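You operate a simulated robot arm through the tools that you are given. There is no shell and no other tool.

You are at the controls of a simulated robot arm. One attempt, no reset.

TASK
Stir 02 tripped its breaker: switch Stir 02 off, then reset the breaker.
Fine: mains off first; the breaker marked Stir; then mains back on, close and latch the door; the other breakers and switches stay as they are, the book in the door pocket.

Only the result counts: the job must be done as asked and must still hold three seconds after the hand-in. Knocking over, shifting, dropping, spilling or breaking anything else fails it.

THE ROBOT
A 6-joint arm with a fingered hand, fixed in place. Base frame: the origin is on the floor under the middle of its stand, x ahead of it, y to its left, z up. Readings come in mm, rad, newtons and seconds.
It reaches about 1346 mm from its shoulder. Its first joint turns from -2.601 to 2.601 rad. Payload 3.5 kg.
Tool frame: the origin (TCP) lies between the finger pads and is the grasp point; the fingertips stand 26 mm ahead of it; z points along the fingers, y is the line along which they close. The gripper opens to 132 mm; its body begins 73 mm behind the TCP. The gripper is a hand of 4 fingers: y runs from the thumb to the fingers, the wrist lies at [0, 0, -234] in the tool frame, and closing takes about 1.5 s.
Orientation is that of the tool frame in the base frame, as a unit quaternion [x, y, z, w]. With the fingers straight down and closing along the base's y, the tool's x points along the base's -x, its y along +y and its z along -z.

THE INTERFACE
- The arm moves only by the tool nudge_tool. Its argument "rows" is a list of rows, each a list of 7 numbers: the turn, a rotation vector about the base's x, y, z in rad, then the shift along the base's x, y, z in mm, then the gripper command, from -1 (fully open) to 1 (shut), values between in proportion. In form: [[wx, wy, wz, tx, ty, tz, gripper], ...]. A call has 1 to 20 rows; each row shifts and turns the commanded pose from where the row before left it. Rows are played at 5 a second. More than 50 mm and 0.15 rad between two rows, or a gripper value outside its range, and nothing of the call is played. A pose out of reach is approached as far as the arm can. The call stops where the force on the tool passes 40 N (or 10 N more than at its start, if that is more) or the arm is blocked; 0.2 s more then pass. Each finger travels about 72 mm/s and halts on what it meets, pressing with about 27 N; the grip force reading is that of the motor and also rises with nothing between the fingers. The clock runs only during rows and for 0.2 s after the last one: add rows that do not move to give the fingers time. It gives the time, the measured TCP pose, the force on the tool (base axes), the opening and the grip force at its end, in the units of the frame above (readings bear some noise), with the torque about the TCP (base axes, N m) and any sound that the robot's microphone picked up, and new pictures: "views" is both (left out), scene, wrist or none.
- Cameras (640 x 400 px; columns grow to the right, rows downward): "scene" is fixed at [219.8, -498, 1297.9]; the picture's right is [0.98, -0.21, 0.00], its down [-0.06, -0.28, -0.96] and it looks along [0.20, 0.94, -0.28] (base axes); focal length 365 px, centre (320, 200). "wrist" rides on the gripper at [68, 2, -97] in the tool frame; the picture's right is [-0.03, 1.00, 0.00], its down [-0.82, -0.02, -0.58] and it looks along [-0.58, -0.01, 0.82] (tool axes); focal length 270 px, centre (320, 200). There is no depth. A picture from a camera that has moved, and an enlarged one, comes with that camera's place and axes in the base frame and with its lens.
- lift_body(by): slides the trunk up (or, below 0, down) by that many mm; the arm rides with it, the base frame stays. It gives what a move gives, with no picture.
- preshape(shape): the hand has 4 fingers and takes this shape, open, in about a second: jaw (thumb against the fingers, like two jaws); tri (thumb and two fingers); tip (a fingertip pinch); poke (one finger out to press); point (the index stretched); flat (the hand flat); cup (the hand cupped); fist (a fist). The gripper value then closes the fingers along that shape, each until it touches; the sizes above hold for jaw. It gives what a move gives, with no picture.
- close_up(camera, box): a new picture of the part [left, top, right, bottom] of that camera's present view, enlarged. The clock stands still meanwhile.
- sign_off(): hands the job in; it is judged then, once.

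Places have to be worked out from the pictures, the camera data and where the tool is seen. Open the gripper and draw the arm clear of the work before you hand the job in, unless the task says otherwise.

The tools are called after "Emit:" as name(argument=value, ...) on one line, values as JSON. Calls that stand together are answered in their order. nudge_tool: Moves the arm, as the interface text tells. Its arguments: {"type":"object","properties":{"rows":{"type":"array"},"views":{"type":"string","enum":["both","scene","wrist","none"]}},"required":["rows"]} The other tools are called the same way: lift_body (by) moves the trunk up or down; preshape (shape) gives the hand a shape; close_up (camera, box) takes an enlarged picture of a part of a camera's view; sign_off () hands the job in.

At the start:

```text
time: 0.0
position: [252.1, 545.5, 1068.2]
orientation: [0.0, 1.0, 0.0, 0.0]
wrist_force: [-0.9, -0.6, 0.2]
torque: [-0.02, -0.02, -0.04]
width: 131.8
gripper_force: 0.1
shape: jaw
trunk travel left (down, up): [-967.0, 3.0]
```

scene: 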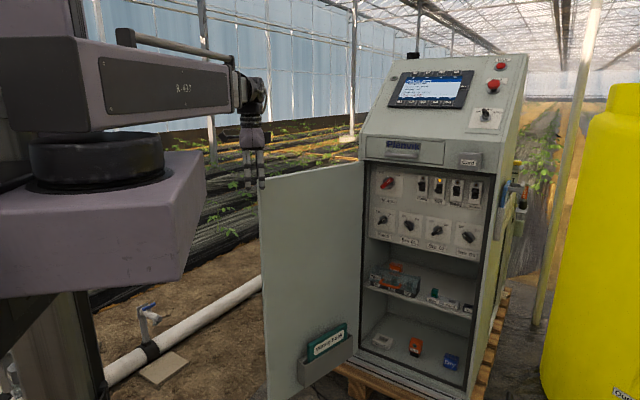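
wrist: 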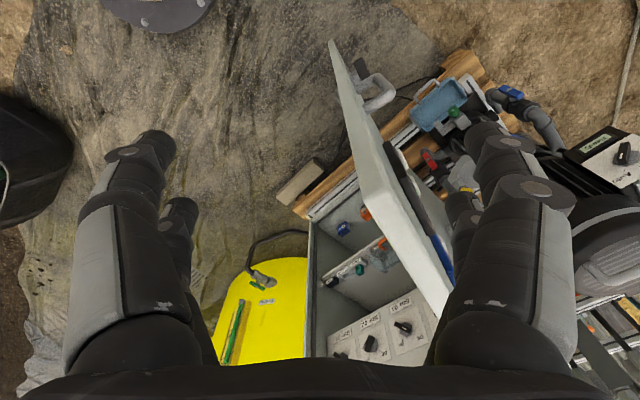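

I start by taking enlarged looks at the cabinet to read labels and see the switches.

Emit:
close_up(camera="scene", box=[360, 160, 500, 260])

Emit:
close_up(camera="scene", box=[250, 150, 410, 250])

Emit:
close_up(camera="scene", box=[360, 40, 540, 160])

Emit:
close_up(camera="scene", box=[250, 300, 410, 400])

Emit:
close_up(camera="wrist", box=[280, 30, 560, 370])

```text
4.00 times, centred on (430, 210) of scene
camera zoom: at [219.8, -498.0, 1297.9], right [0.98, -0.21, 0.0], down [-0.06, -0.28, -0.96], along [0.2, 0.94, -0.28], focal length 1458 px, centre (-120, 160)
```

zoom: 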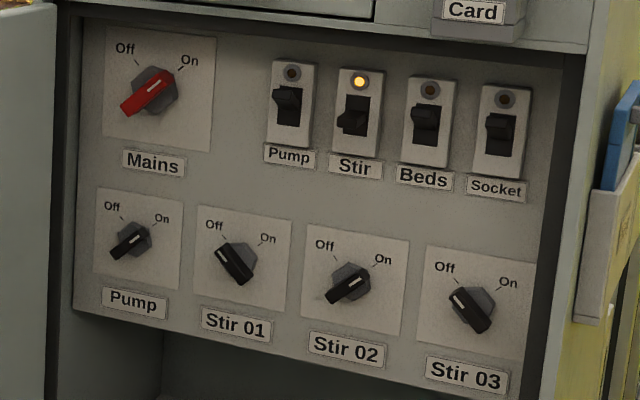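

```text
4.00 times, centred on (330, 200) of scene
camera zoom: at [219.8, -498.0, 1297.9], right [0.98, -0.21, 0.0], down [-0.06, -0.28, -0.96], along [0.2, 0.94, -0.28], focal length 1458 px, centre (280, 200)
```

zoom: 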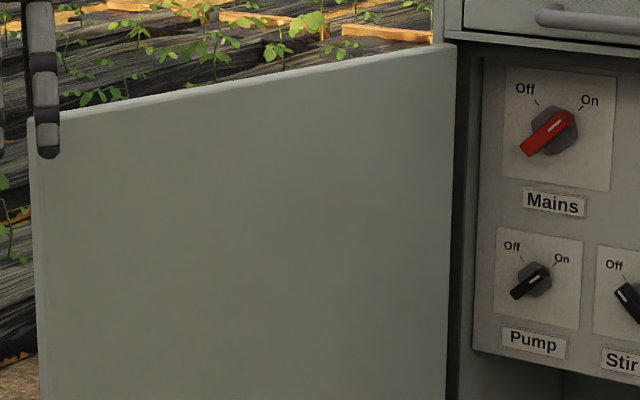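

```text
3.33 times, centred on (450, 100) of scene
camera zoom: at [219.8, -498.0, 1297.9], right [0.98, -0.21, 0.0], down [-0.06, -0.28, -0.96], along [0.2, 0.94, -0.28], focal length 1216 px, centre (-113, 533)
```

zoom: 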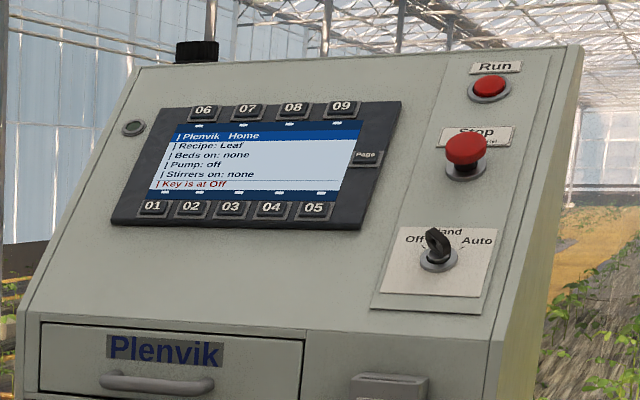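

```text
4.00 times, centred on (330, 350) of scene
camera zoom: at [219.8, -498.0, 1297.9], right [0.98, -0.21, 0.0], down [-0.06, -0.28, -0.96], along [0.2, 0.94, -0.28], focal length 1458 px, centre (280, -400)
```

zoom: 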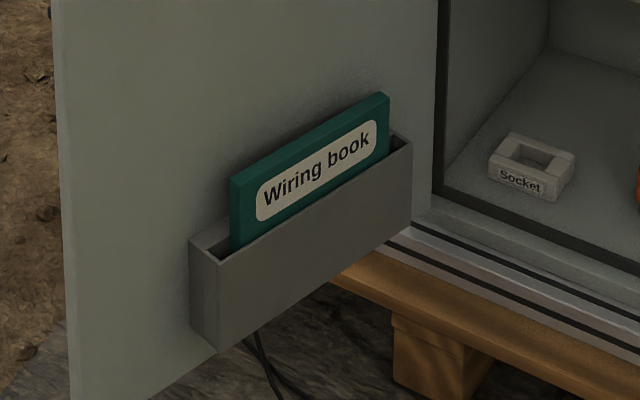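

```text
1.18 times, centred on (420, 200) of wrist
camera zoom: at [183.7, 546.1, 1165.3], right [0.03, 1.0, 0.0], down [0.82, -0.02, 0.58], along [0.58, -0.01, -0.82], focal length 318 px, centre (202, 200)
```

zoom: 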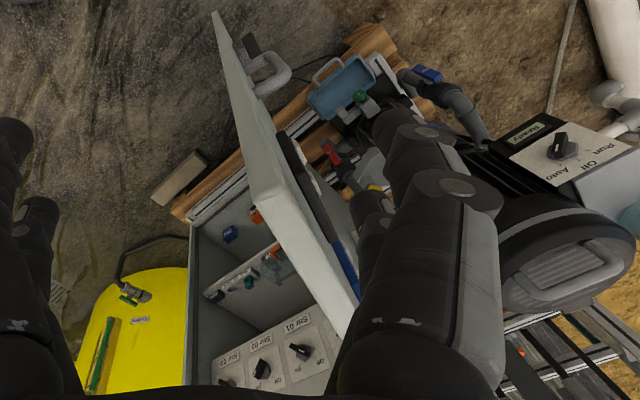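

From the two views I judge the panel knobs to be at about (841,741,800) for Stir 01 and (921,668,800) for Stir 02, with the door standing open from a hinge near (666,800) to a free edge near (256,573), top z≈1055, which is between my fingers. I rise straight up first to clear the door corner.

Emit:
nudge_tool(rows=[[0, 0, 0, 0, 0, 30, -1], [0, 0, 0, 0, 0, 40, -1], [0, 0, 0, 0, 0, 40, -1], [0, 0, 0, 0, 0, 40, -1]])

```text
time: 1.0
position: [251.3, 545.4, 1068.5]
orientation: [0.0, 1.0, 0.0, 0.0]
wrist_force: [0.4, -0.6, 0.1]
torque: [0.01, 0.01, -0.03]
width: 131.8
gripper_force: 0.0
shape: jaw
out of reach, approached as far as the arm can: row 1, 2, 3, 4
trunk travel left (down, up): [-967.0, 3.0]
camera wrist: at [183.7, 546.1, 1165.3], right [0.03, 1.0, 0.0], down [0.82, -0.02, 0.58], along [0.58, -0.01, -0.82], focal length 270 px, centre (320, 200)
```

scene: 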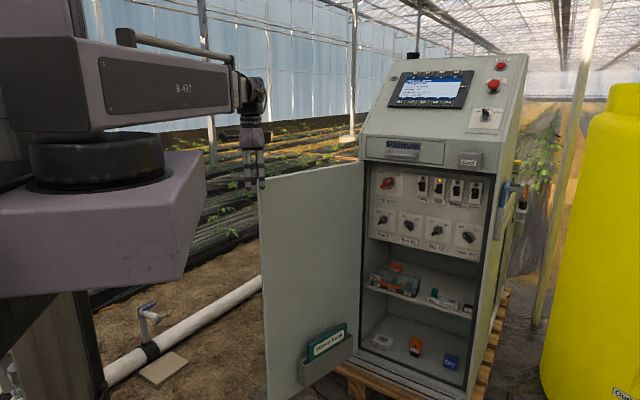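
wrist: 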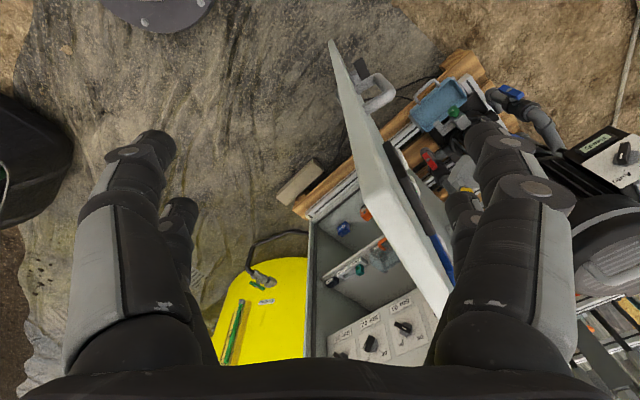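

Straight up is out of reach for the arm here, so I'll withdraw along the door's own plane (toward the base), which keeps the door between thumb and fingers until I'm clear of its edge.

Emit:
nudge_tool(rows=[[0, 0, 0, -21, -13, 0, -1], [0, 0, 0, -21, -13, 0, -1], [0, 0, 0, -21, -13, 0, -1], [0, 0, 0, -21, -13, 0, -1], [0, 0, 0, -21, -13, 0, -1]])

```text
time: 2.2
position: [145.5, 477.0, 1068.5]
orientation: [0.0, 1.0, 0.0, 0.001]
wrist_force: [-0.7, -0.3, 0.1]
torque: [0.0, 0.02, 0.01]
width: 132.1
gripper_force: 0.0
shape: jaw
trunk travel left (down, up): [-967.0, 3.0]
camera wrist: at [78.0, 479.6, 1165.4], right [0.03, 1.0, 0.0], down [0.82, -0.02, 0.58], along [0.58, -0.01, -0.82], focal length 270 px, centre (320, 200)
```

scene: 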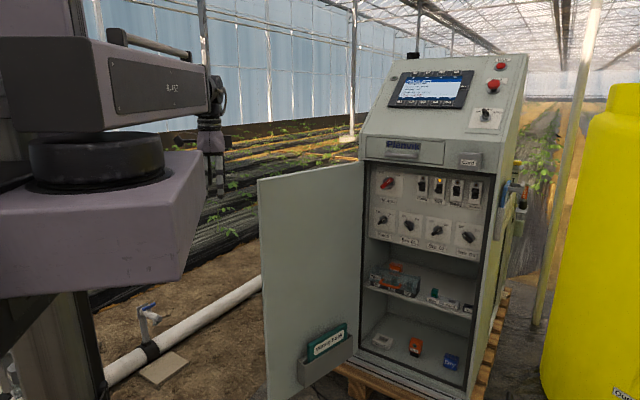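
wrist: 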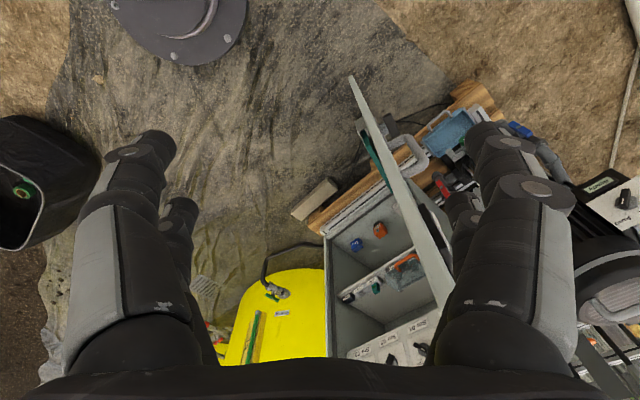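

The hand is clear of the door now. I test whether the arm itself can move vertically by a small downward nudge.

Emit:
nudge_tool(rows=[[0, 0, 0, 0, 0, -20, -1], [0, 0, 0, 0, 0, -20, -1]], views="none")

Emit:
close_up(camera="wrist", box=[310, 60, 470, 360])

```text
time: 2.8
position: [145.6, 478.2, 1067.2]
orientation: [0.0, 1.0, 0.0, 0.0]
wrist_force: [-0.9, -0.6, 1.1]
torque: [0.04, 0.04, -0.02]
width: 131.8
gripper_force: 0.1
shape: jaw
out of reach, approached as far as the arm can: row 1, 2
trunk travel left (down, up): [-967.0, 3.0]
```

```text
1.33 times, centred on (390, 210) of wrist
camera zoom: at [78.2, 480.1, 1165.3], right [0.03, 1.0, 0.0], down [0.82, -0.02, 0.58], along [0.58, -0.01, -0.82], focal length 360 px, centre (227, 187)
```

zoom: 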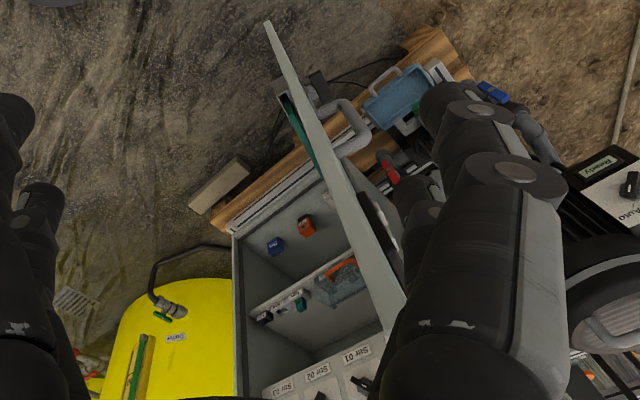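

The arm works in a horizontal plane and the trunk gives the height. I look closely at the arm's own links to understand which way the elbow is folded.

Emit:
close_up(camera="scene", box=[0, 0, 260, 300])

Emit:
close_up(camera="scene", box=[160, 50, 260, 210])

```text
1.33 times, centred on (130, 150) of scene
camera zoom: at [219.8, -498.0, 1297.9], right [0.98, -0.21, 0.0], down [-0.06, -0.28, -0.96], along [0.2, 0.94, -0.28], focal length 486 px, centre (573, 267)
```

zoom: 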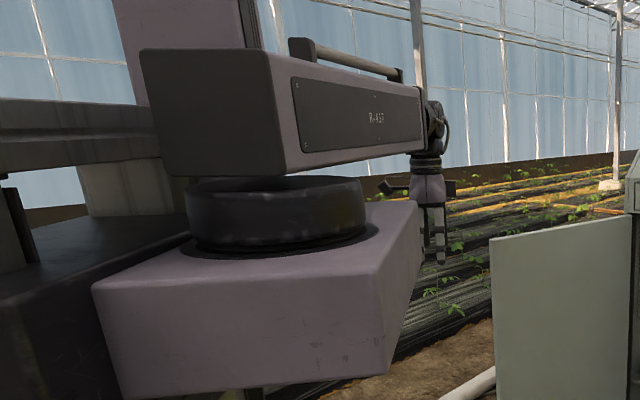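

```text
2.50 times, centred on (210, 130) of scene
camera zoom: at [219.8, -498.0, 1297.9], right [0.98, -0.21, 0.0], down [-0.06, -0.28, -0.96], along [0.2, 0.94, -0.28], focal length 912 px, centre (595, 375)
```

zoom: 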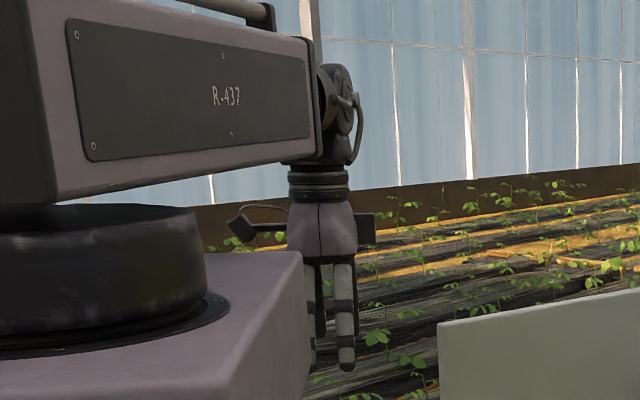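

The boom reaches radially from the shoulder over the carriage, so it stays clear of the door. I translate away from the door edge, then pitch the hand up to horizontal facing the panel (azimuth ≈48°), keeping the wrist point still.

Emit:
nudge_tool(rows=[[0, 0, 0, 31, -25, 0, -1], [0, 0, 0, 31, -25, 0, -1], [0, 0, 0, 31, -25, 0, -1], [0, 0, 0, 31, -25, 0, -1], [0, 0, 0, 31, -25, 0, -1]], views="scene")

```text
time: 4.0
position: [322.9, 403.8, 1067.0]
orientation: [0.001, 1.0, -0.001, -0.001]
wrist_force: [-0.6, 0.5, 0.2]
torque: [0.01, -0.01, 0.01]
width: 132.1
gripper_force: 0.1
shape: jaw
out of reach, approached as far as the arm can: row 1, 2, 3, 4, 5
trunk travel left (down, up): [-967.0, 3.0]
```

scene: 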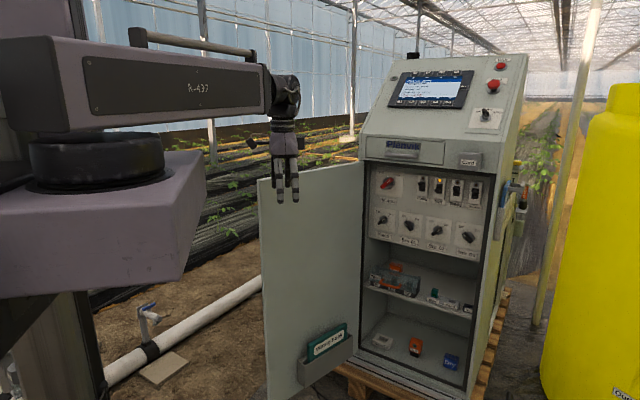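

The minimum radius is about 510 mm, so the hand stopped at (323,404), clear of the door. Now I pitch up to horizontal toward the panel.

Emit:
nudge_tool(rows=[[0.0969, -0.0877, 0, 20.5, 22.6, 2.0, -1], [0.0969, -0.0877, 0, 20.1, 22.2, 6.0, -1], [0.0969, -0.0877, 0, 19.4, 21.5, 9.8, -1], [0.0969, -0.0877, 0, 18.4, 20.3, 13.5, -1], [0.0969, -0.0877, 0, 17.1, 18.8, 17.0, -1], [0.0969, -0.0877, 0, 15.4, 17.0, 20.2, -1]], views="scene")

```text
time: 5.4
position: [433.1, 526.8, 1136.6]
orientation: [0.0, 0.924, 0.284, 0.256]
wrist_force: [-0.7, 0.4, 0.4]
torque: [-0.01, -0.02, 0.05]
width: 131.9
gripper_force: 0.1
shape: jaw
trunk travel left (down, up): [-967.0, 3.0]
```

scene: 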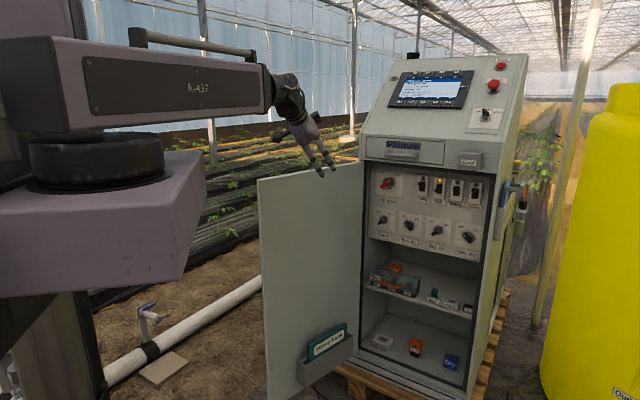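

The pitch works without strain. I finish the second half of the turn to horizontal.

Emit:
nudge_tool(rows=[[0.0969, -0.0877, 0, 13.5, 14.9, 23.0, -1], [0.0969, -0.0877, 0, 11.4, 12.6, 25.5, -1], [0.0969, -0.0877, 0, 9.1, 10.0, 27.4, -1], [0.0969, -0.0877, 0, 6.6, 7.3, 29.0, -1], [0.0969, -0.0877, 0, 4.0, 4.4, 30.0, -1], [0.0969, -0.0877, 0, 1.3, 1.5, 30.5, -1]])

```text
time: 6.8
position: [479.8, 578.2, 1297.9]
orientation: [0.001, 0.711, 0.522, 0.47]
wrist_force: [0.9, 0.4, 1.4]
torque: [-0.02, -0.02, -0.02]
width: 131.9
gripper_force: 0.1
shape: jaw
trunk travel left (down, up): [-967.0, 3.0]
camera wrist: at [376.2, 540.6, 1256.4], right [-0.48, 0.44, 0.76], down [0.08, -0.84, 0.54], along [0.88, 0.31, 0.37], focal length 270 px, centre (320, 200)
```

scene: 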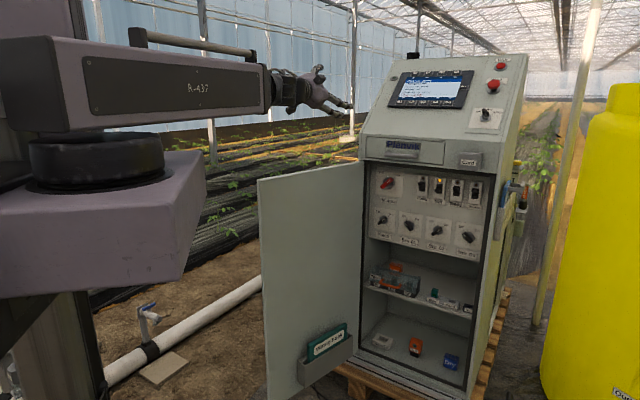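
wrist: 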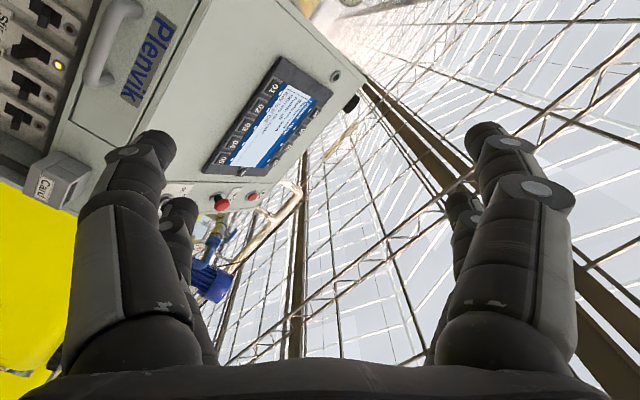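

The hand is horizontal now. I shift right, away from the door, and then lower the trunk so the hand camera can see the panel.

Emit:
nudge_tool(rows=[[0, 0, 0, 30, -27, 0, -1], [0, 0, 0, 30, -27, 0, -1], [0, 0, 0, 30, -27, 0, -1]], views="none")

Emit:
lift_body(by=-400)

Emit:
nudge_tool(rows=[[0, 0, 0, 0, 0, 0, -1]])

```text
time: 7.6
position: [574.5, 500.1, 1300.7]
orientation: [0.0, 0.708, 0.524, 0.473]
wrist_force: [0.7, -0.1, 0.0]
torque: [-0.01, -0.03, 0.0]
width: 131.8
gripper_force: 0.0
shape: jaw
out of reach, approached as far as the arm can: row 1
trunk travel left (down, up): [-967.0, 3.0]
```

```text
time: 11.4
position: [574.2, 500.8, 900.8]
orientation: [0.0, 0.708, 0.523, 0.474]
wrist_force: [0.1, -0.2, 0.4]
torque: [0.01, -0.02, 0.01]
width: 132.1
gripper_force: 0.0
shape: jaw
trunk travel left (down, up): [-567.0, 403.0]
```

```text
time: 11.8
position: [574.4, 500.4, 900.6]
orientation: [0.0, 0.708, 0.524, 0.474]
wrist_force: [-0.6, -0.4, -0.2]
torque: [0.0, -0.01, -0.02]
width: 131.8
gripper_force: 0.1
shape: jaw
trunk travel left (down, up): [-567.0, 403.0]
camera wrist: at [470.6, 463.1, 857.2], right [-0.48, 0.44, 0.76], down [0.07, -0.84, 0.53], along [0.87, 0.31, 0.37], focal length 270 px, centre (320, 200)
```

scene: 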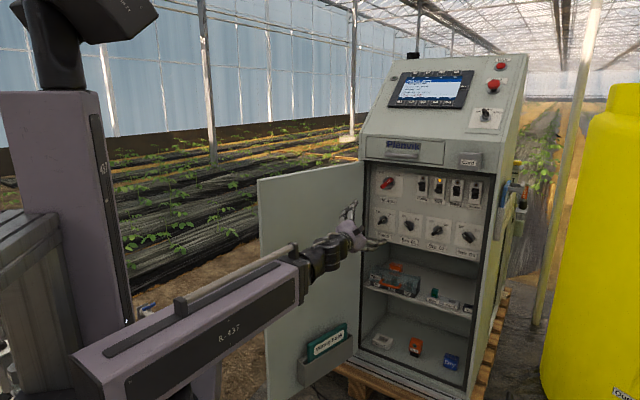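
wrist: 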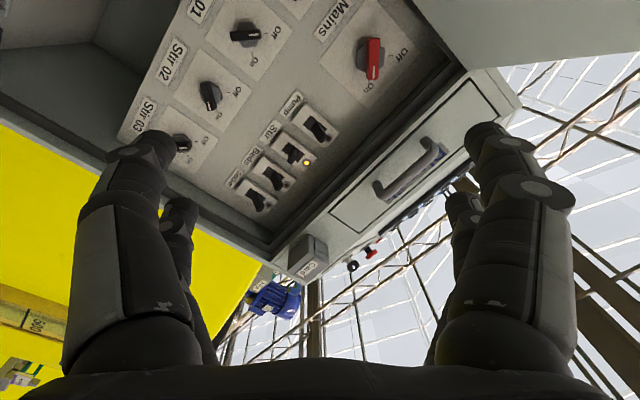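

I now have a good view of the panel from below. I enlarge it to measure knobs and breakers.

Emit:
close_up(camera="wrist", box=[120, 0, 480, 225])

Emit:
close_up(camera="scene", box=[360, 160, 488, 240])

Emit:
close_up(camera="wrist", box=[200, 90, 360, 220])

```text
1.78 times, centred on (300, 112) of wrist
camera zoom: at [470.6, 463.1, 857.2], right [-0.48, 0.44, 0.76], down [0.07, -0.84, 0.53], along [0.87, 0.31, 0.37], focal length 480 px, centre (356, 356)
```

zoom: 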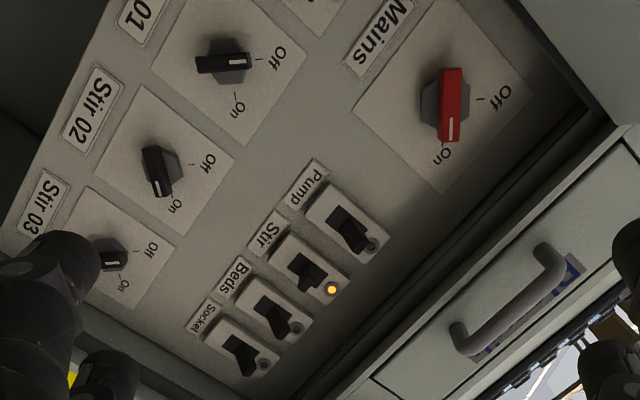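

```text
5.00 times, centred on (424, 200) of scene
camera zoom: at [219.8, -498.0, 1297.9], right [0.98, -0.21, 0.0], down [-0.06, -0.28, -0.96], along [0.2, 0.94, -0.28], focal length 1823 px, centre (-200, 200)
```

zoom: 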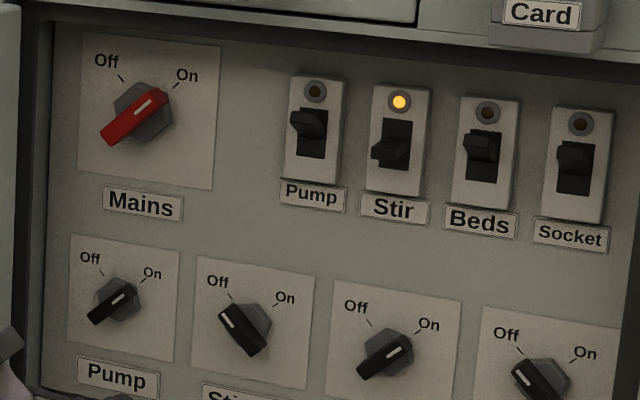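

```text
3.08 times, centred on (280, 155) of wrist
camera zoom: at [470.6, 463.1, 857.2], right [-0.48, 0.44, 0.76], down [0.07, -0.84, 0.53], along [0.87, 0.31, 0.37], focal length 832 px, centre (443, 338)
```

zoom: 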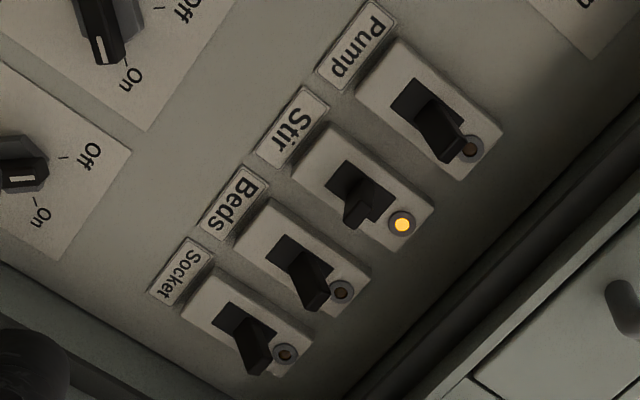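

Triangulating: Mains handle centre ≈ (765,797,957), Stir 02 ≈ (916,660,798), Stir breaker lever tip ≈ (890,644,958) in the tripped mid position; panel plane at n·P≈1130 with n=(0.67,0.74). I partly close the hand, raise to the Mains height, and move to a stand-off in front of Mains.

Emit:
lift_body(by=56)

Emit:
nudge_tool(rows=[[0, 0, 0, 0, 0, 0, 0.3], [0, 0, 0, 18, 34, 0, 0.3], [0, 0, 0, 18, 34, 0, 0.3], [0, 0, 0, 18, 34, 0, 0.3], [0, 0, 0, 18, 34, 0, 0.3]])

```text
time: 12.8
position: [574.0, 500.1, 957.0]
orientation: [0.0, 0.708, 0.524, 0.474]
wrist_force: [-0.3, -0.2, -0.1]
torque: [0.0, -0.05, 0.0]
width: 132.2
gripper_force: 0.1
shape: jaw
trunk travel left (down, up): [-623.0, 347.0]
```

```text
time: 14.0
position: [646.1, 636.3, 957.0]
orientation: [0.0, 0.708, 0.524, 0.473]
wrist_force: [0.0, 0.6, 0.1]
torque: [-0.01, 0.02, -0.01]
width: 46.7
gripper_force: 0.1
shape: jaw
trunk travel left (down, up): [-623.0, 347.0]
camera wrist: at [542.9, 599.5, 913.1], right [-0.48, 0.44, 0.76], down [0.07, -0.84, 0.53], along [0.87, 0.31, 0.37], focal length 270 px, centre (320, 200)
```

scene: 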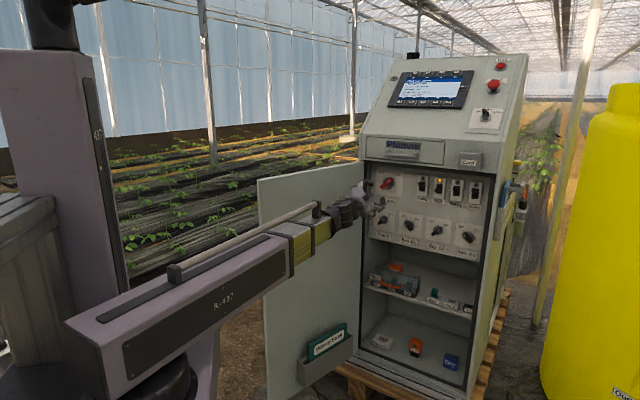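
wrist: 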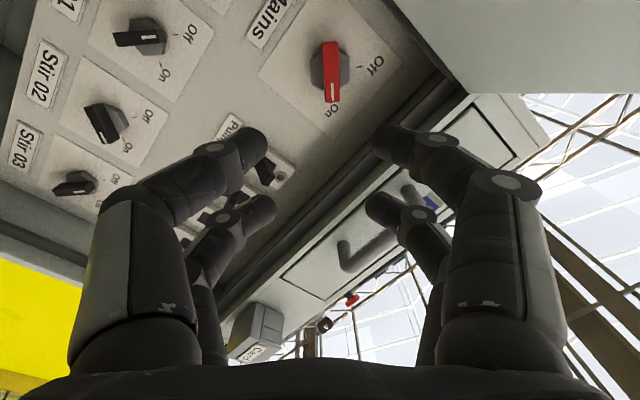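

The hand's four tips form two pairs at ±19 mm along the handle direction, and the Mains handle needs about 20 mm to the left and 2 mm down from my axis. I align and advance 100 mm.

Emit:
lift_body(by=-2)

Emit:
nudge_tool(rows=[[0, 0, 0, -14.8, 13.4, 0, 0.3], [0, 0, 0, 22.3, 24.7, 0, 0.3], [0, 0, 0, 22.3, 24.7, 0, 0.3], [0, 0, 0, 22.3, 24.7, 0, 0.3]])

```text
time: 14.5
position: [645.2, 636.4, 954.9]
orientation: [0.0, 0.708, 0.524, 0.473]
wrist_force: [-0.5, -0.1, 0.3]
torque: [0.0, 0.0, 0.01]
width: 46.5
gripper_force: 0.1
shape: jaw
trunk travel left (down, up): [-621.0, 349.0]
```

```text
time: 15.5
position: [700.6, 720.9, 955.5]
orientation: [0.0, 0.708, 0.523, 0.474]
wrist_force: [0.1, -0.3, 0.6]
torque: [0.04, 0.02, 0.03]
width: 46.6
gripper_force: 0.0
shape: jaw
out of reach, approached as far as the arm can: row 1
trunk travel left (down, up): [-621.0, 349.0]
camera wrist: at [597.7, 683.7, 911.2], right [-0.48, 0.44, 0.76], down [0.07, -0.84, 0.53], along [0.87, 0.31, 0.38], focal length 270 px, centre (320, 200)
```

scene: 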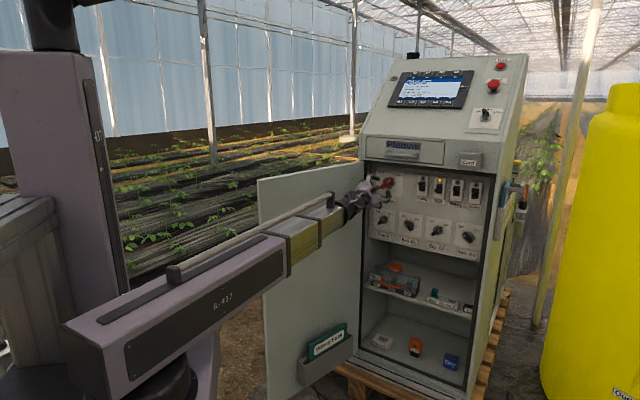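
wrist: 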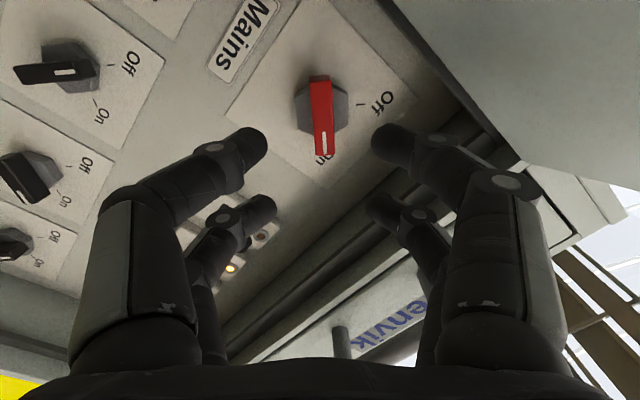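

The handle sits almost on my axis; I correct ~3.7 mm left and 2 mm down and advance to bring the tips just alongside the red bar, still short of the panel.

Emit:
lift_body(by=-2)

Emit:
nudge_tool(rows=[[0, 0, 0, -2.8, 2.5, 0, 0.3], [0, 0, 0, 18.4, 20.3, 0, 0.3], [0, 0, 0, 18.4, 20.3, 0, 0.3], [0, 0, 0, 11.4, 12.6, 0, 0.3]])

Emit:
close_up(camera="wrist", box=[200, 60, 440, 240])

Emit:
close_up(camera="scene", box=[330, 150, 458, 230])

```text
time: 16.0
position: [700.6, 719.7, 953.3]
orientation: [0.001, 0.708, 0.523, 0.475]
wrist_force: [0.5, -0.1, -0.4]
torque: [-0.04, 0.0, 0.01]
width: 46.4
gripper_force: 0.1
shape: jaw
trunk travel left (down, up): [-619.0, 351.0]
```

```text
time: 17.0
position: [745.7, 776.8, 952.9]
orientation: [0.0, 0.708, 0.523, 0.475]
wrist_force: [-0.4, 0.0, 0.4]
torque: [-0.03, 0.01, -0.04]
width: 46.8
gripper_force: 0.1
shape: jaw
trunk travel left (down, up): [-619.0, 351.0]
camera wrist: at [642.8, 739.5, 909.4], right [-0.48, 0.44, 0.76], down [0.07, -0.84, 0.53], along [0.87, 0.31, 0.37], focal length 270 px, centre (320, 200)
```

scene: 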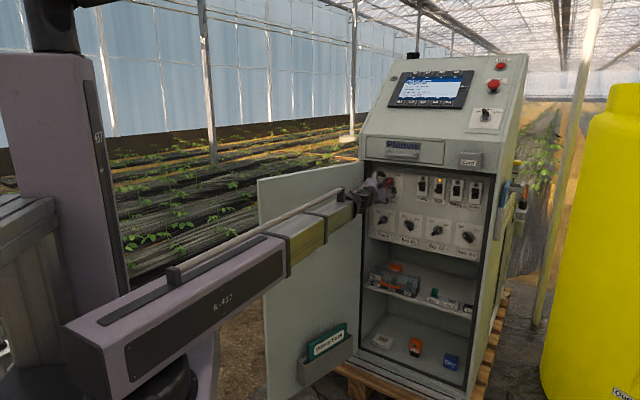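
wrist: 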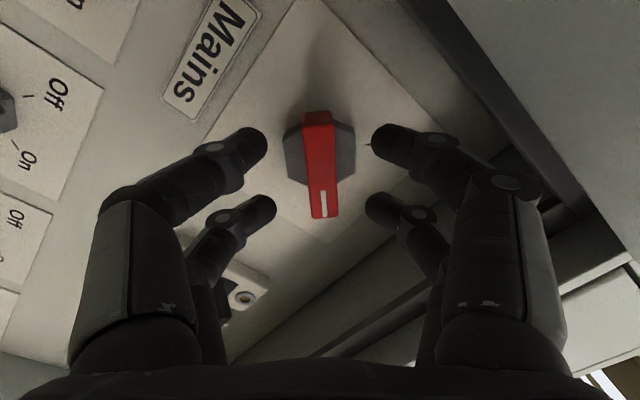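

```text
2.22 times, centred on (320, 150) of wrist
camera zoom: at [642.8, 739.5, 909.4], right [-0.48, 0.44, 0.76], down [0.07, -0.84, 0.53], along [0.87, 0.31, 0.37], focal length 601 px, centre (320, 311)
```

zoom: 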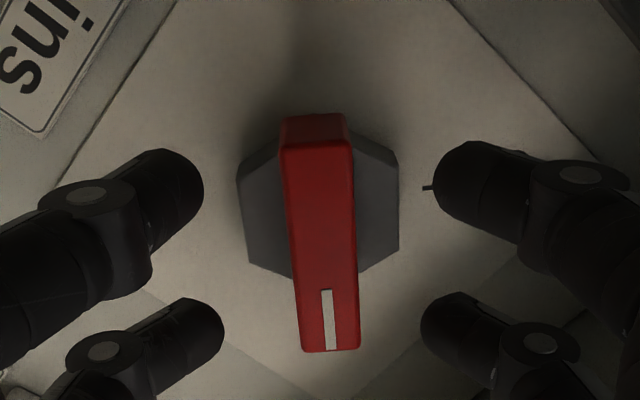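

```text
5.00 times, centred on (394, 190) of scene
camera zoom: at [219.8, -498.0, 1297.9], right [0.98, -0.21, 0.0], down [-0.06, -0.28, -0.96], along [0.2, 0.94, -0.28], focal length 1823 px, centre (-50, 250)
```

zoom: 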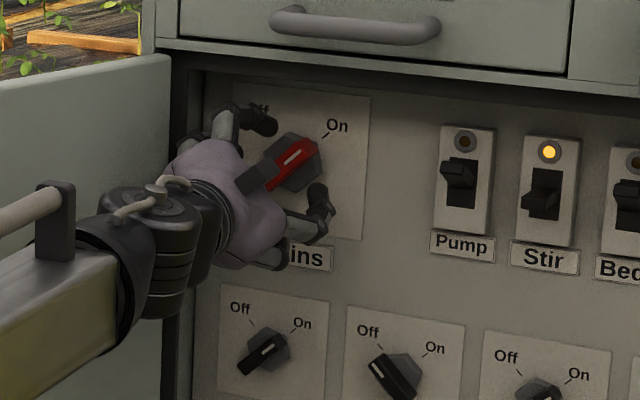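

Alignment is good: the red bar's front is ~18 mm ahead of the TCP and centred. I advance 9 mm so the tips flank the bar (not the grey hub) and close on it.

Emit:
nudge_tool(rows=[[0, 0, 0, 6.0, 6.7, 0, 0.3], [0, 0, 0, 0, 0, 0, 0.5], [0, 0, 0, 0, 0, 0, 0.7], [0, 0, 0, 0, 0, 0, 0.9], [0, 0, 0, 0, 0, 0, 1], [0, 0, 0, 0, 0, 0, 1], [0, 0, 0, 0, 0, 0, 1], [0, 0, 0, 0, 0, 0, 1]])

Emit:
close_up(camera="wrist", box=[200, 60, 440, 240])

```text
time: 18.8
position: [751.3, 783.5, 953.5]
orientation: [0.001, 0.708, 0.523, 0.474]
wrist_force: [4.0, 4.9, 2.6]
torque: [-0.04, -0.07, -0.03]
width: 10.6
gripper_force: 27.0
shape: jaw
trunk travel left (down, up): [-619.0, 351.0]
camera wrist: at [648.7, 746.3, 909.1], right [-0.48, 0.44, 0.76], down [0.07, -0.84, 0.53], along [0.87, 0.31, 0.37], focal length 270 px, centre (320, 200)
```

scene: 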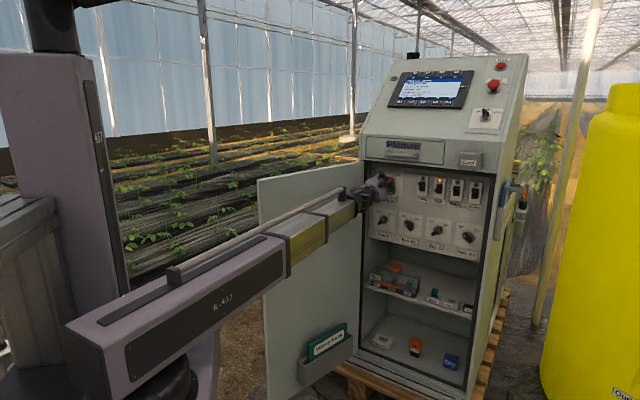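
wrist: 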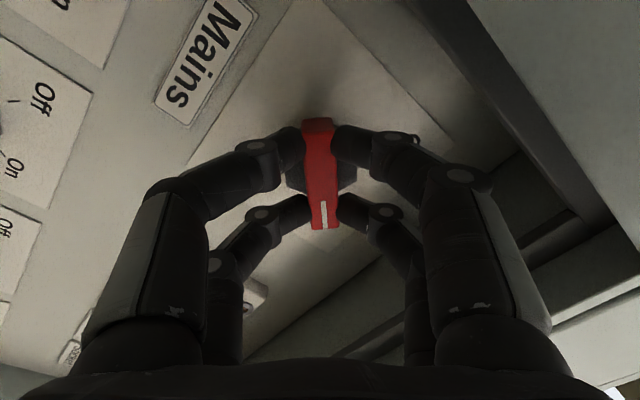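

```text
2.22 times, centred on (320, 150) of wrist
camera zoom: at [648.7, 746.3, 909.1], right [-0.48, 0.44, 0.76], down [0.07, -0.84, 0.53], along [0.87, 0.31, 0.37], focal length 601 px, centre (320, 311)
```

zoom: 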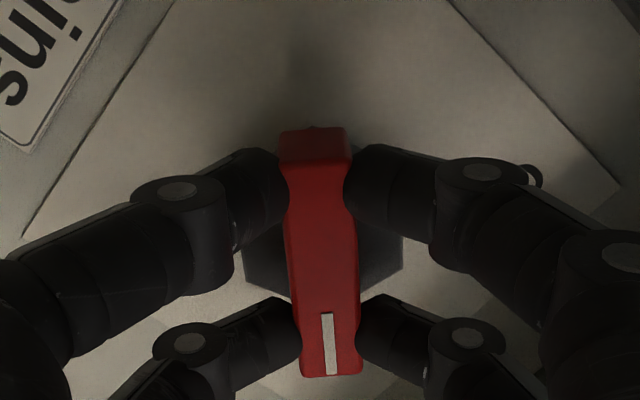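

The four tips hold the red bar firmly (27 N). I turn counter-clockwise (seen from the front) 45° first.

Emit:
nudge_tool(rows=[[-0.0878, -0.0971, 0, 0, 0, 0, 1], [-0.0878, -0.0971, 0, 0, 0, 0, 1], [-0.0878, -0.0971, 0, 0, 0, 0, 1], [-0.0878, -0.0971, 0, 0, 0, 0, 1], [-0.0878, -0.0971, 0, 0, 0, 0, 1], [-0.0878, -0.0971, 0, 0, 0, 0, 1]])

```text
time: 20.2
position: [751.3, 782.5, 952.1]
orientation: [-0.271, 0.654, 0.3, 0.64]
wrist_force: [8.6, 1.9, 1.9]
torque: [-0.22, 0.25, -0.17]
width: 10.7
gripper_force: 27.2
shape: jaw
trunk travel left (down, up): [-619.0, 351.0]
camera wrist: at [684.2, 713.9, 885.3], right [-0.74, 0.67, 0.07], down [-0.34, -0.47, 0.82], along [0.58, 0.58, 0.57], focal length 270 px, centre (320, 200)
```

scene: 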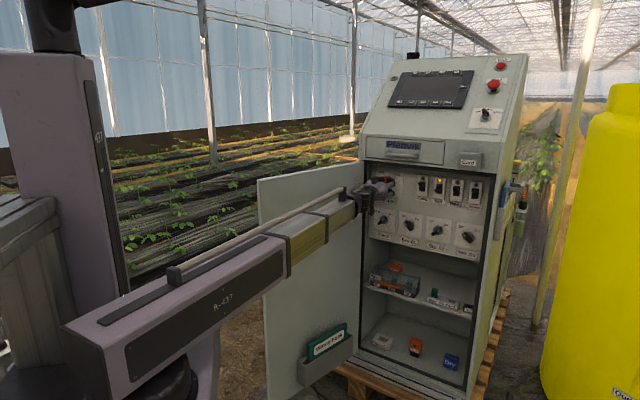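
wrist: 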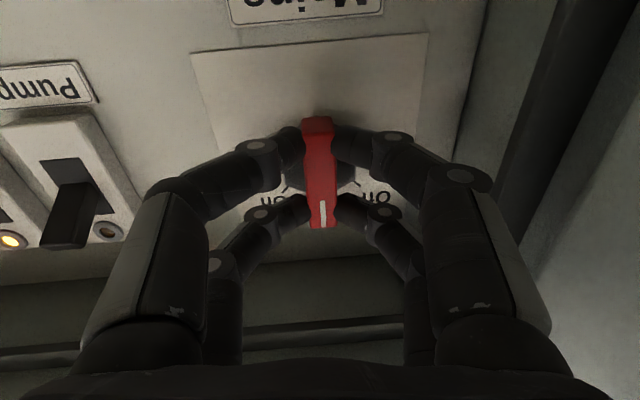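

The handle turned 45° and the display went dark; I continue the remaining 45°.

Emit:
nudge_tool(rows=[[-0.0878, -0.0971, 0, 0, 0, 0, 1], [-0.0878, -0.0971, 0, 0, 0, 0, 1], [-0.0878, -0.0971, 0, 0, 0, 0, 1], [-0.0878, -0.0971, 0, 0, 0, 0, 1], [-0.0878, -0.0971, 0, 0, 0, 0, 1], [-0.0878, -0.0971, 0, 0, 0, 0, 1]])

```text
time: 21.6
position: [752.5, 781.3, 953.0]
orientation: [-0.5, 0.501, 0.033, 0.706]
wrist_force: [13.0, -3.7, 3.2]
torque: [-0.2, 0.23, -0.73]
width: 10.1
gripper_force: 27.4
shape: jaw
trunk travel left (down, up): [-619.0, 351.0]
camera wrist: at [721.4, 679.8, 902.2], right [-0.56, 0.51, -0.65], down [-0.78, -0.07, 0.62], along [0.27, 0.86, 0.44], focal length 270 px, centre (320, 200)
```

scene: 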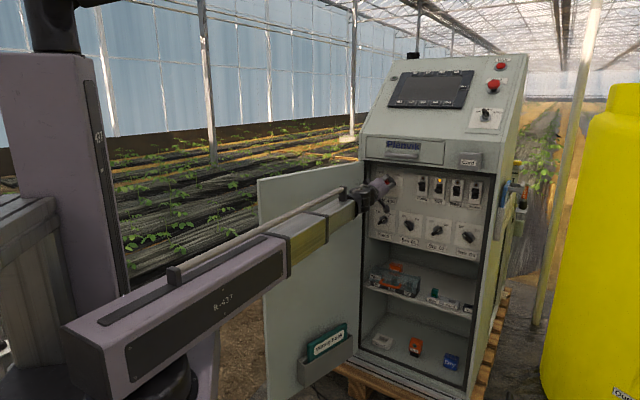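
wrist: 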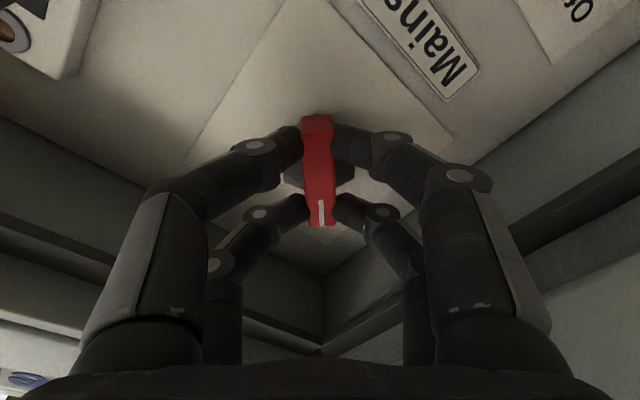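

The handle has been turned the full 90°. I open the fingers to see where it rests.

Emit:
nudge_tool(rows=[[0, 0, 0, 0, 0, 0, 0.6], [0, 0, 0, 0, 0, 0, 0.3], [0, 0, 0, 0, 0, 0, 0.2], [0, 0, 0, 0, 0, 0, 0.2]])

Emit:
close_up(camera="wrist", box=[200, 60, 440, 240])

Emit:
close_up(camera="scene", box=[340, 150, 468, 230])

```text
time: 22.6
position: [750.9, 784.1, 954.1]
orientation: [-0.5, 0.5, 0.035, 0.706]
wrist_force: [0.5, 0.2, -0.5]
torque: [-0.02, 0.0, -0.03]
width: 52.3
gripper_force: 0.1
shape: jaw
trunk travel left (down, up): [-619.0, 351.0]
camera wrist: at [719.9, 681.1, 902.3], right [-0.56, 0.51, -0.65], down [-0.78, -0.07, 0.62], along [0.27, 0.86, 0.44], focal length 270 px, centre (320, 200)
```

scene: 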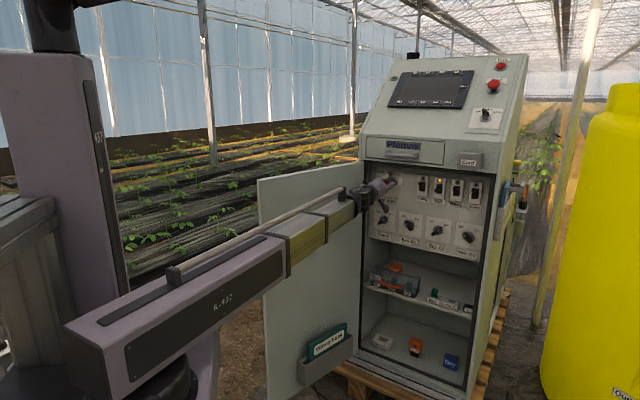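
wrist: 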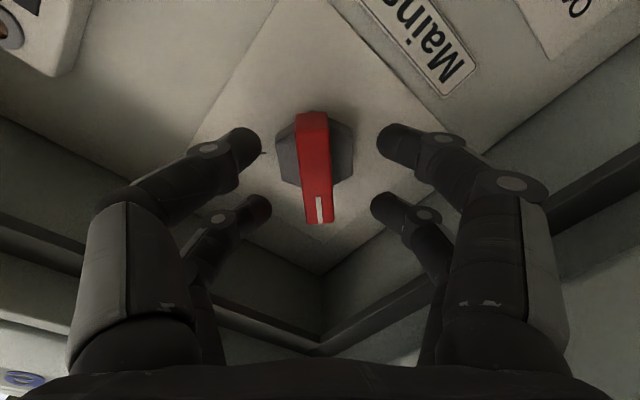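

```text
2.22 times, centred on (320, 150) of wrist
camera zoom: at [719.9, 681.1, 902.3], right [-0.56, 0.51, -0.65], down [-0.78, -0.07, 0.62], along [0.27, 0.86, 0.44], focal length 601 px, centre (320, 311)
```

zoom: 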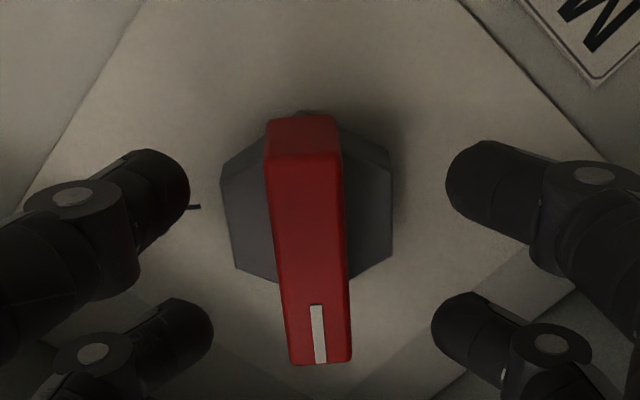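

```text
5.00 times, centred on (404, 190) of scene
camera zoom: at [219.8, -498.0, 1297.9], right [0.98, -0.21, 0.0], down [-0.06, -0.28, -0.96], along [0.2, 0.94, -0.28], focal length 1823 px, centre (-100, 250)
```

zoom: 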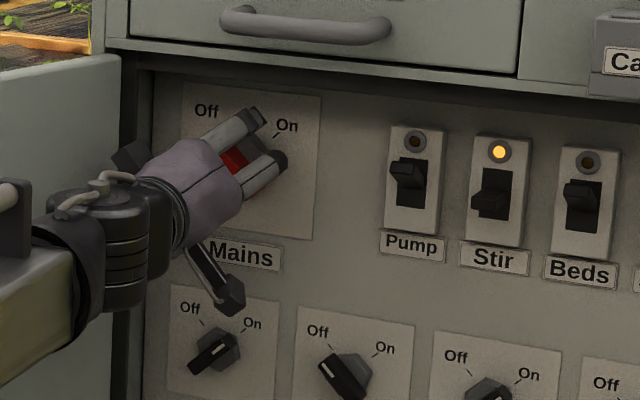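

Mains rests at Off and the display is dark. I back straight out, then roll the hand back 90° while moving sideways toward Stir 02.

Emit:
nudge_tool(rows=[[0, 0, 0, -20, -22.3, 0, 0.2], [0, 0, 0, -33.5, -37.1, 0, 0.2], [0, 0, 0, -33.5, -37.1, 0, 0.2]], views="none")

Emit:
nudge_tool(rows=[[0.0878, 0.0971, 0, 13, -11.2, 0, 0.2], [0.0878, 0.0971, 0, 13, -11.2, 0, 0.2], [0.0878, 0.0971, 0, 13, -11.2, 0, 0.2], [0.0878, 0.0971, 0, 13, -11.2, 0, 0.2], [0.0878, 0.0971, 0, 13, -11.2, 0, 0.2], [0.0878, 0.0971, 0, 13, -11.2, 0, 0.2], [0.0878, 0.0971, 0, 13, -11.2, 0, 0.2], [0.0878, 0.0971, 0, 13, -11.2, 0, 0.2], [0.0878, 0.0971, 0, 13, -11.2, 0, 0.2], [0.0878, 0.0971, 0, 13, -11.2, 0, 0.2], [0.0878, 0.0971, 0, 13, -11.2, 0, 0.2], [0.0878, 0.0971, 0, 13, -11.2, 0, 0.2]])

Emit:
close_up(camera="scene", box=[360, 160, 488, 240])

```text
time: 23.4
position: [663.9, 684.1, 953.6]
orientation: [-0.499, 0.501, 0.034, 0.706]
wrist_force: [1.0, 0.1, 0.1]
torque: [-0.01, 0.01, 0.03]
width: 52.3
gripper_force: 0.1
shape: jaw
trunk travel left (down, up): [-619.0, 351.0]
```

```text
time: 26.0
position: [821.6, 551.1, 952.8]
orientation: [0.001, 0.707, 0.524, 0.474]
wrist_force: [-1.2, -0.3, 0.5]
torque: [-0.04, -0.01, -0.02]
width: 52.4
gripper_force: 0.0
shape: jaw
trunk travel left (down, up): [-619.0, 351.0]
camera wrist: at [717.7, 514.7, 909.6], right [-0.48, 0.44, 0.76], down [0.07, -0.84, 0.53], along [0.87, 0.31, 0.37], focal length 270 px, centre (320, 200)
```

scene: 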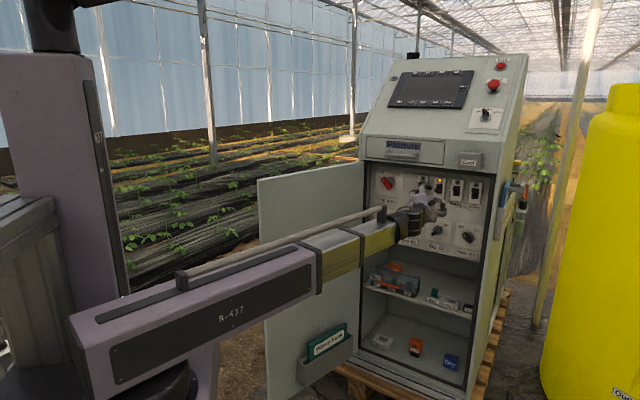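
wrist: 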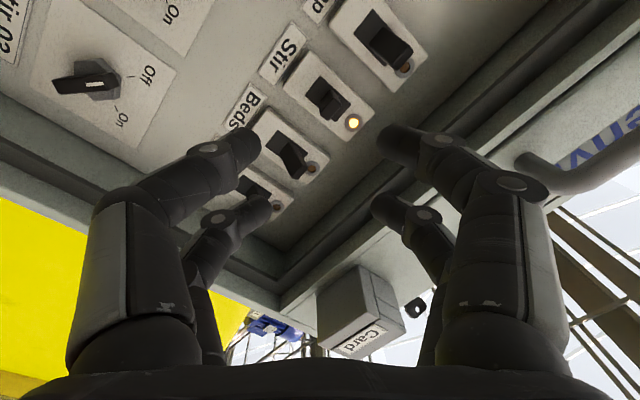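

```text
5.00 times, centred on (424, 200) of scene
camera zoom: at [219.8, -498.0, 1297.9], right [0.98, -0.21, 0.0], down [-0.06, -0.28, -0.96], along [0.2, 0.94, -0.28], focal length 1823 px, centre (-200, 200)
```

zoom: 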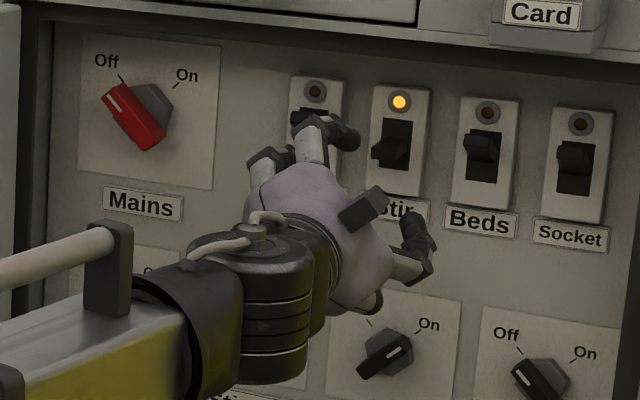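

Mains clearly points to Off. Now I lower the trunk to the Stir 02 row.

Emit:
close_up(camera="wrist", box=[220, 0, 460, 150])

Emit:
lift_body(by=-155)

Emit:
nudge_tool(rows=[[0, 0, 0, 0, 0, 0, 0.2]])

Emit:
close_up(camera="wrist", box=[200, 0, 440, 150])

```text
2.67 times, centred on (340, 75) of wrist
camera zoom: at [717.7, 514.7, 909.6], right [-0.48, 0.44, 0.76], down [0.07, -0.84, 0.53], along [0.87, 0.31, 0.37], focal length 721 px, centre (267, 533)
```

zoom: 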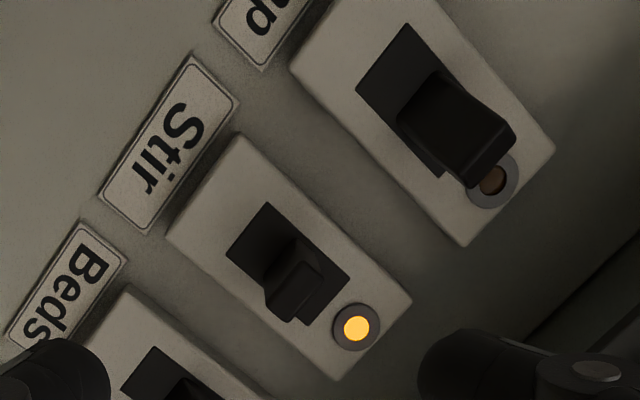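

```text
time: 27.8
position: [820.1, 550.7, 797.2]
orientation: [0.0, 0.708, 0.523, 0.474]
wrist_force: [0.3, 0.0, -0.6]
torque: [-0.02, -0.03, 0.01]
width: 52.3
gripper_force: 0.1
shape: jaw
trunk travel left (down, up): [-464.0, 506.0]
```

```text
time: 28.2
position: [821.0, 552.5, 798.3]
orientation: [0.001, 0.708, 0.523, 0.474]
wrist_force: [0.2, 0.2, -0.3]
torque: [-0.01, -0.01, 0.03]
width: 52.5
gripper_force: 0.1
shape: jaw
trunk travel left (down, up): [-464.0, 506.0]
camera wrist: at [717.7, 514.5, 754.5], right [-0.48, 0.44, 0.76], down [0.07, -0.84, 0.53], along [0.87, 0.31, 0.38], focal length 270 px, centre (320, 200)
```

scene: 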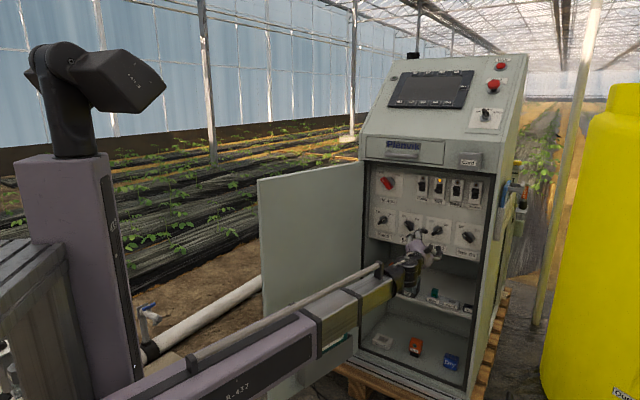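
wrist: 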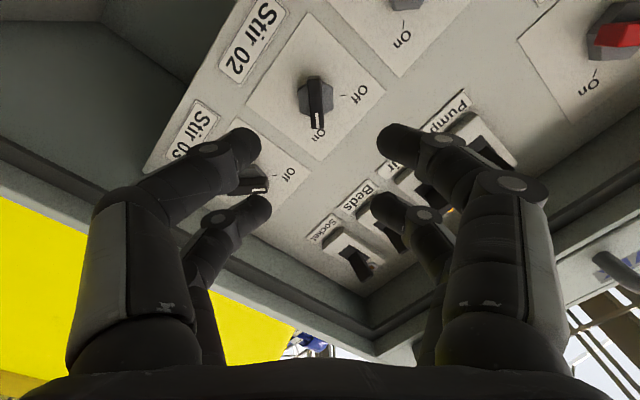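

```text
2.67 times, centred on (320, 75) of wrist
camera zoom: at [717.7, 514.5, 754.5], right [-0.48, 0.44, 0.76], down [0.07, -0.84, 0.53], along [0.87, 0.31, 0.38], focal length 721 px, centre (320, 533)
```

zoom: 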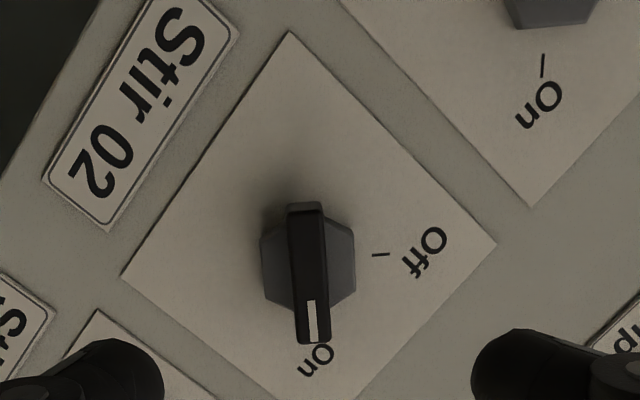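

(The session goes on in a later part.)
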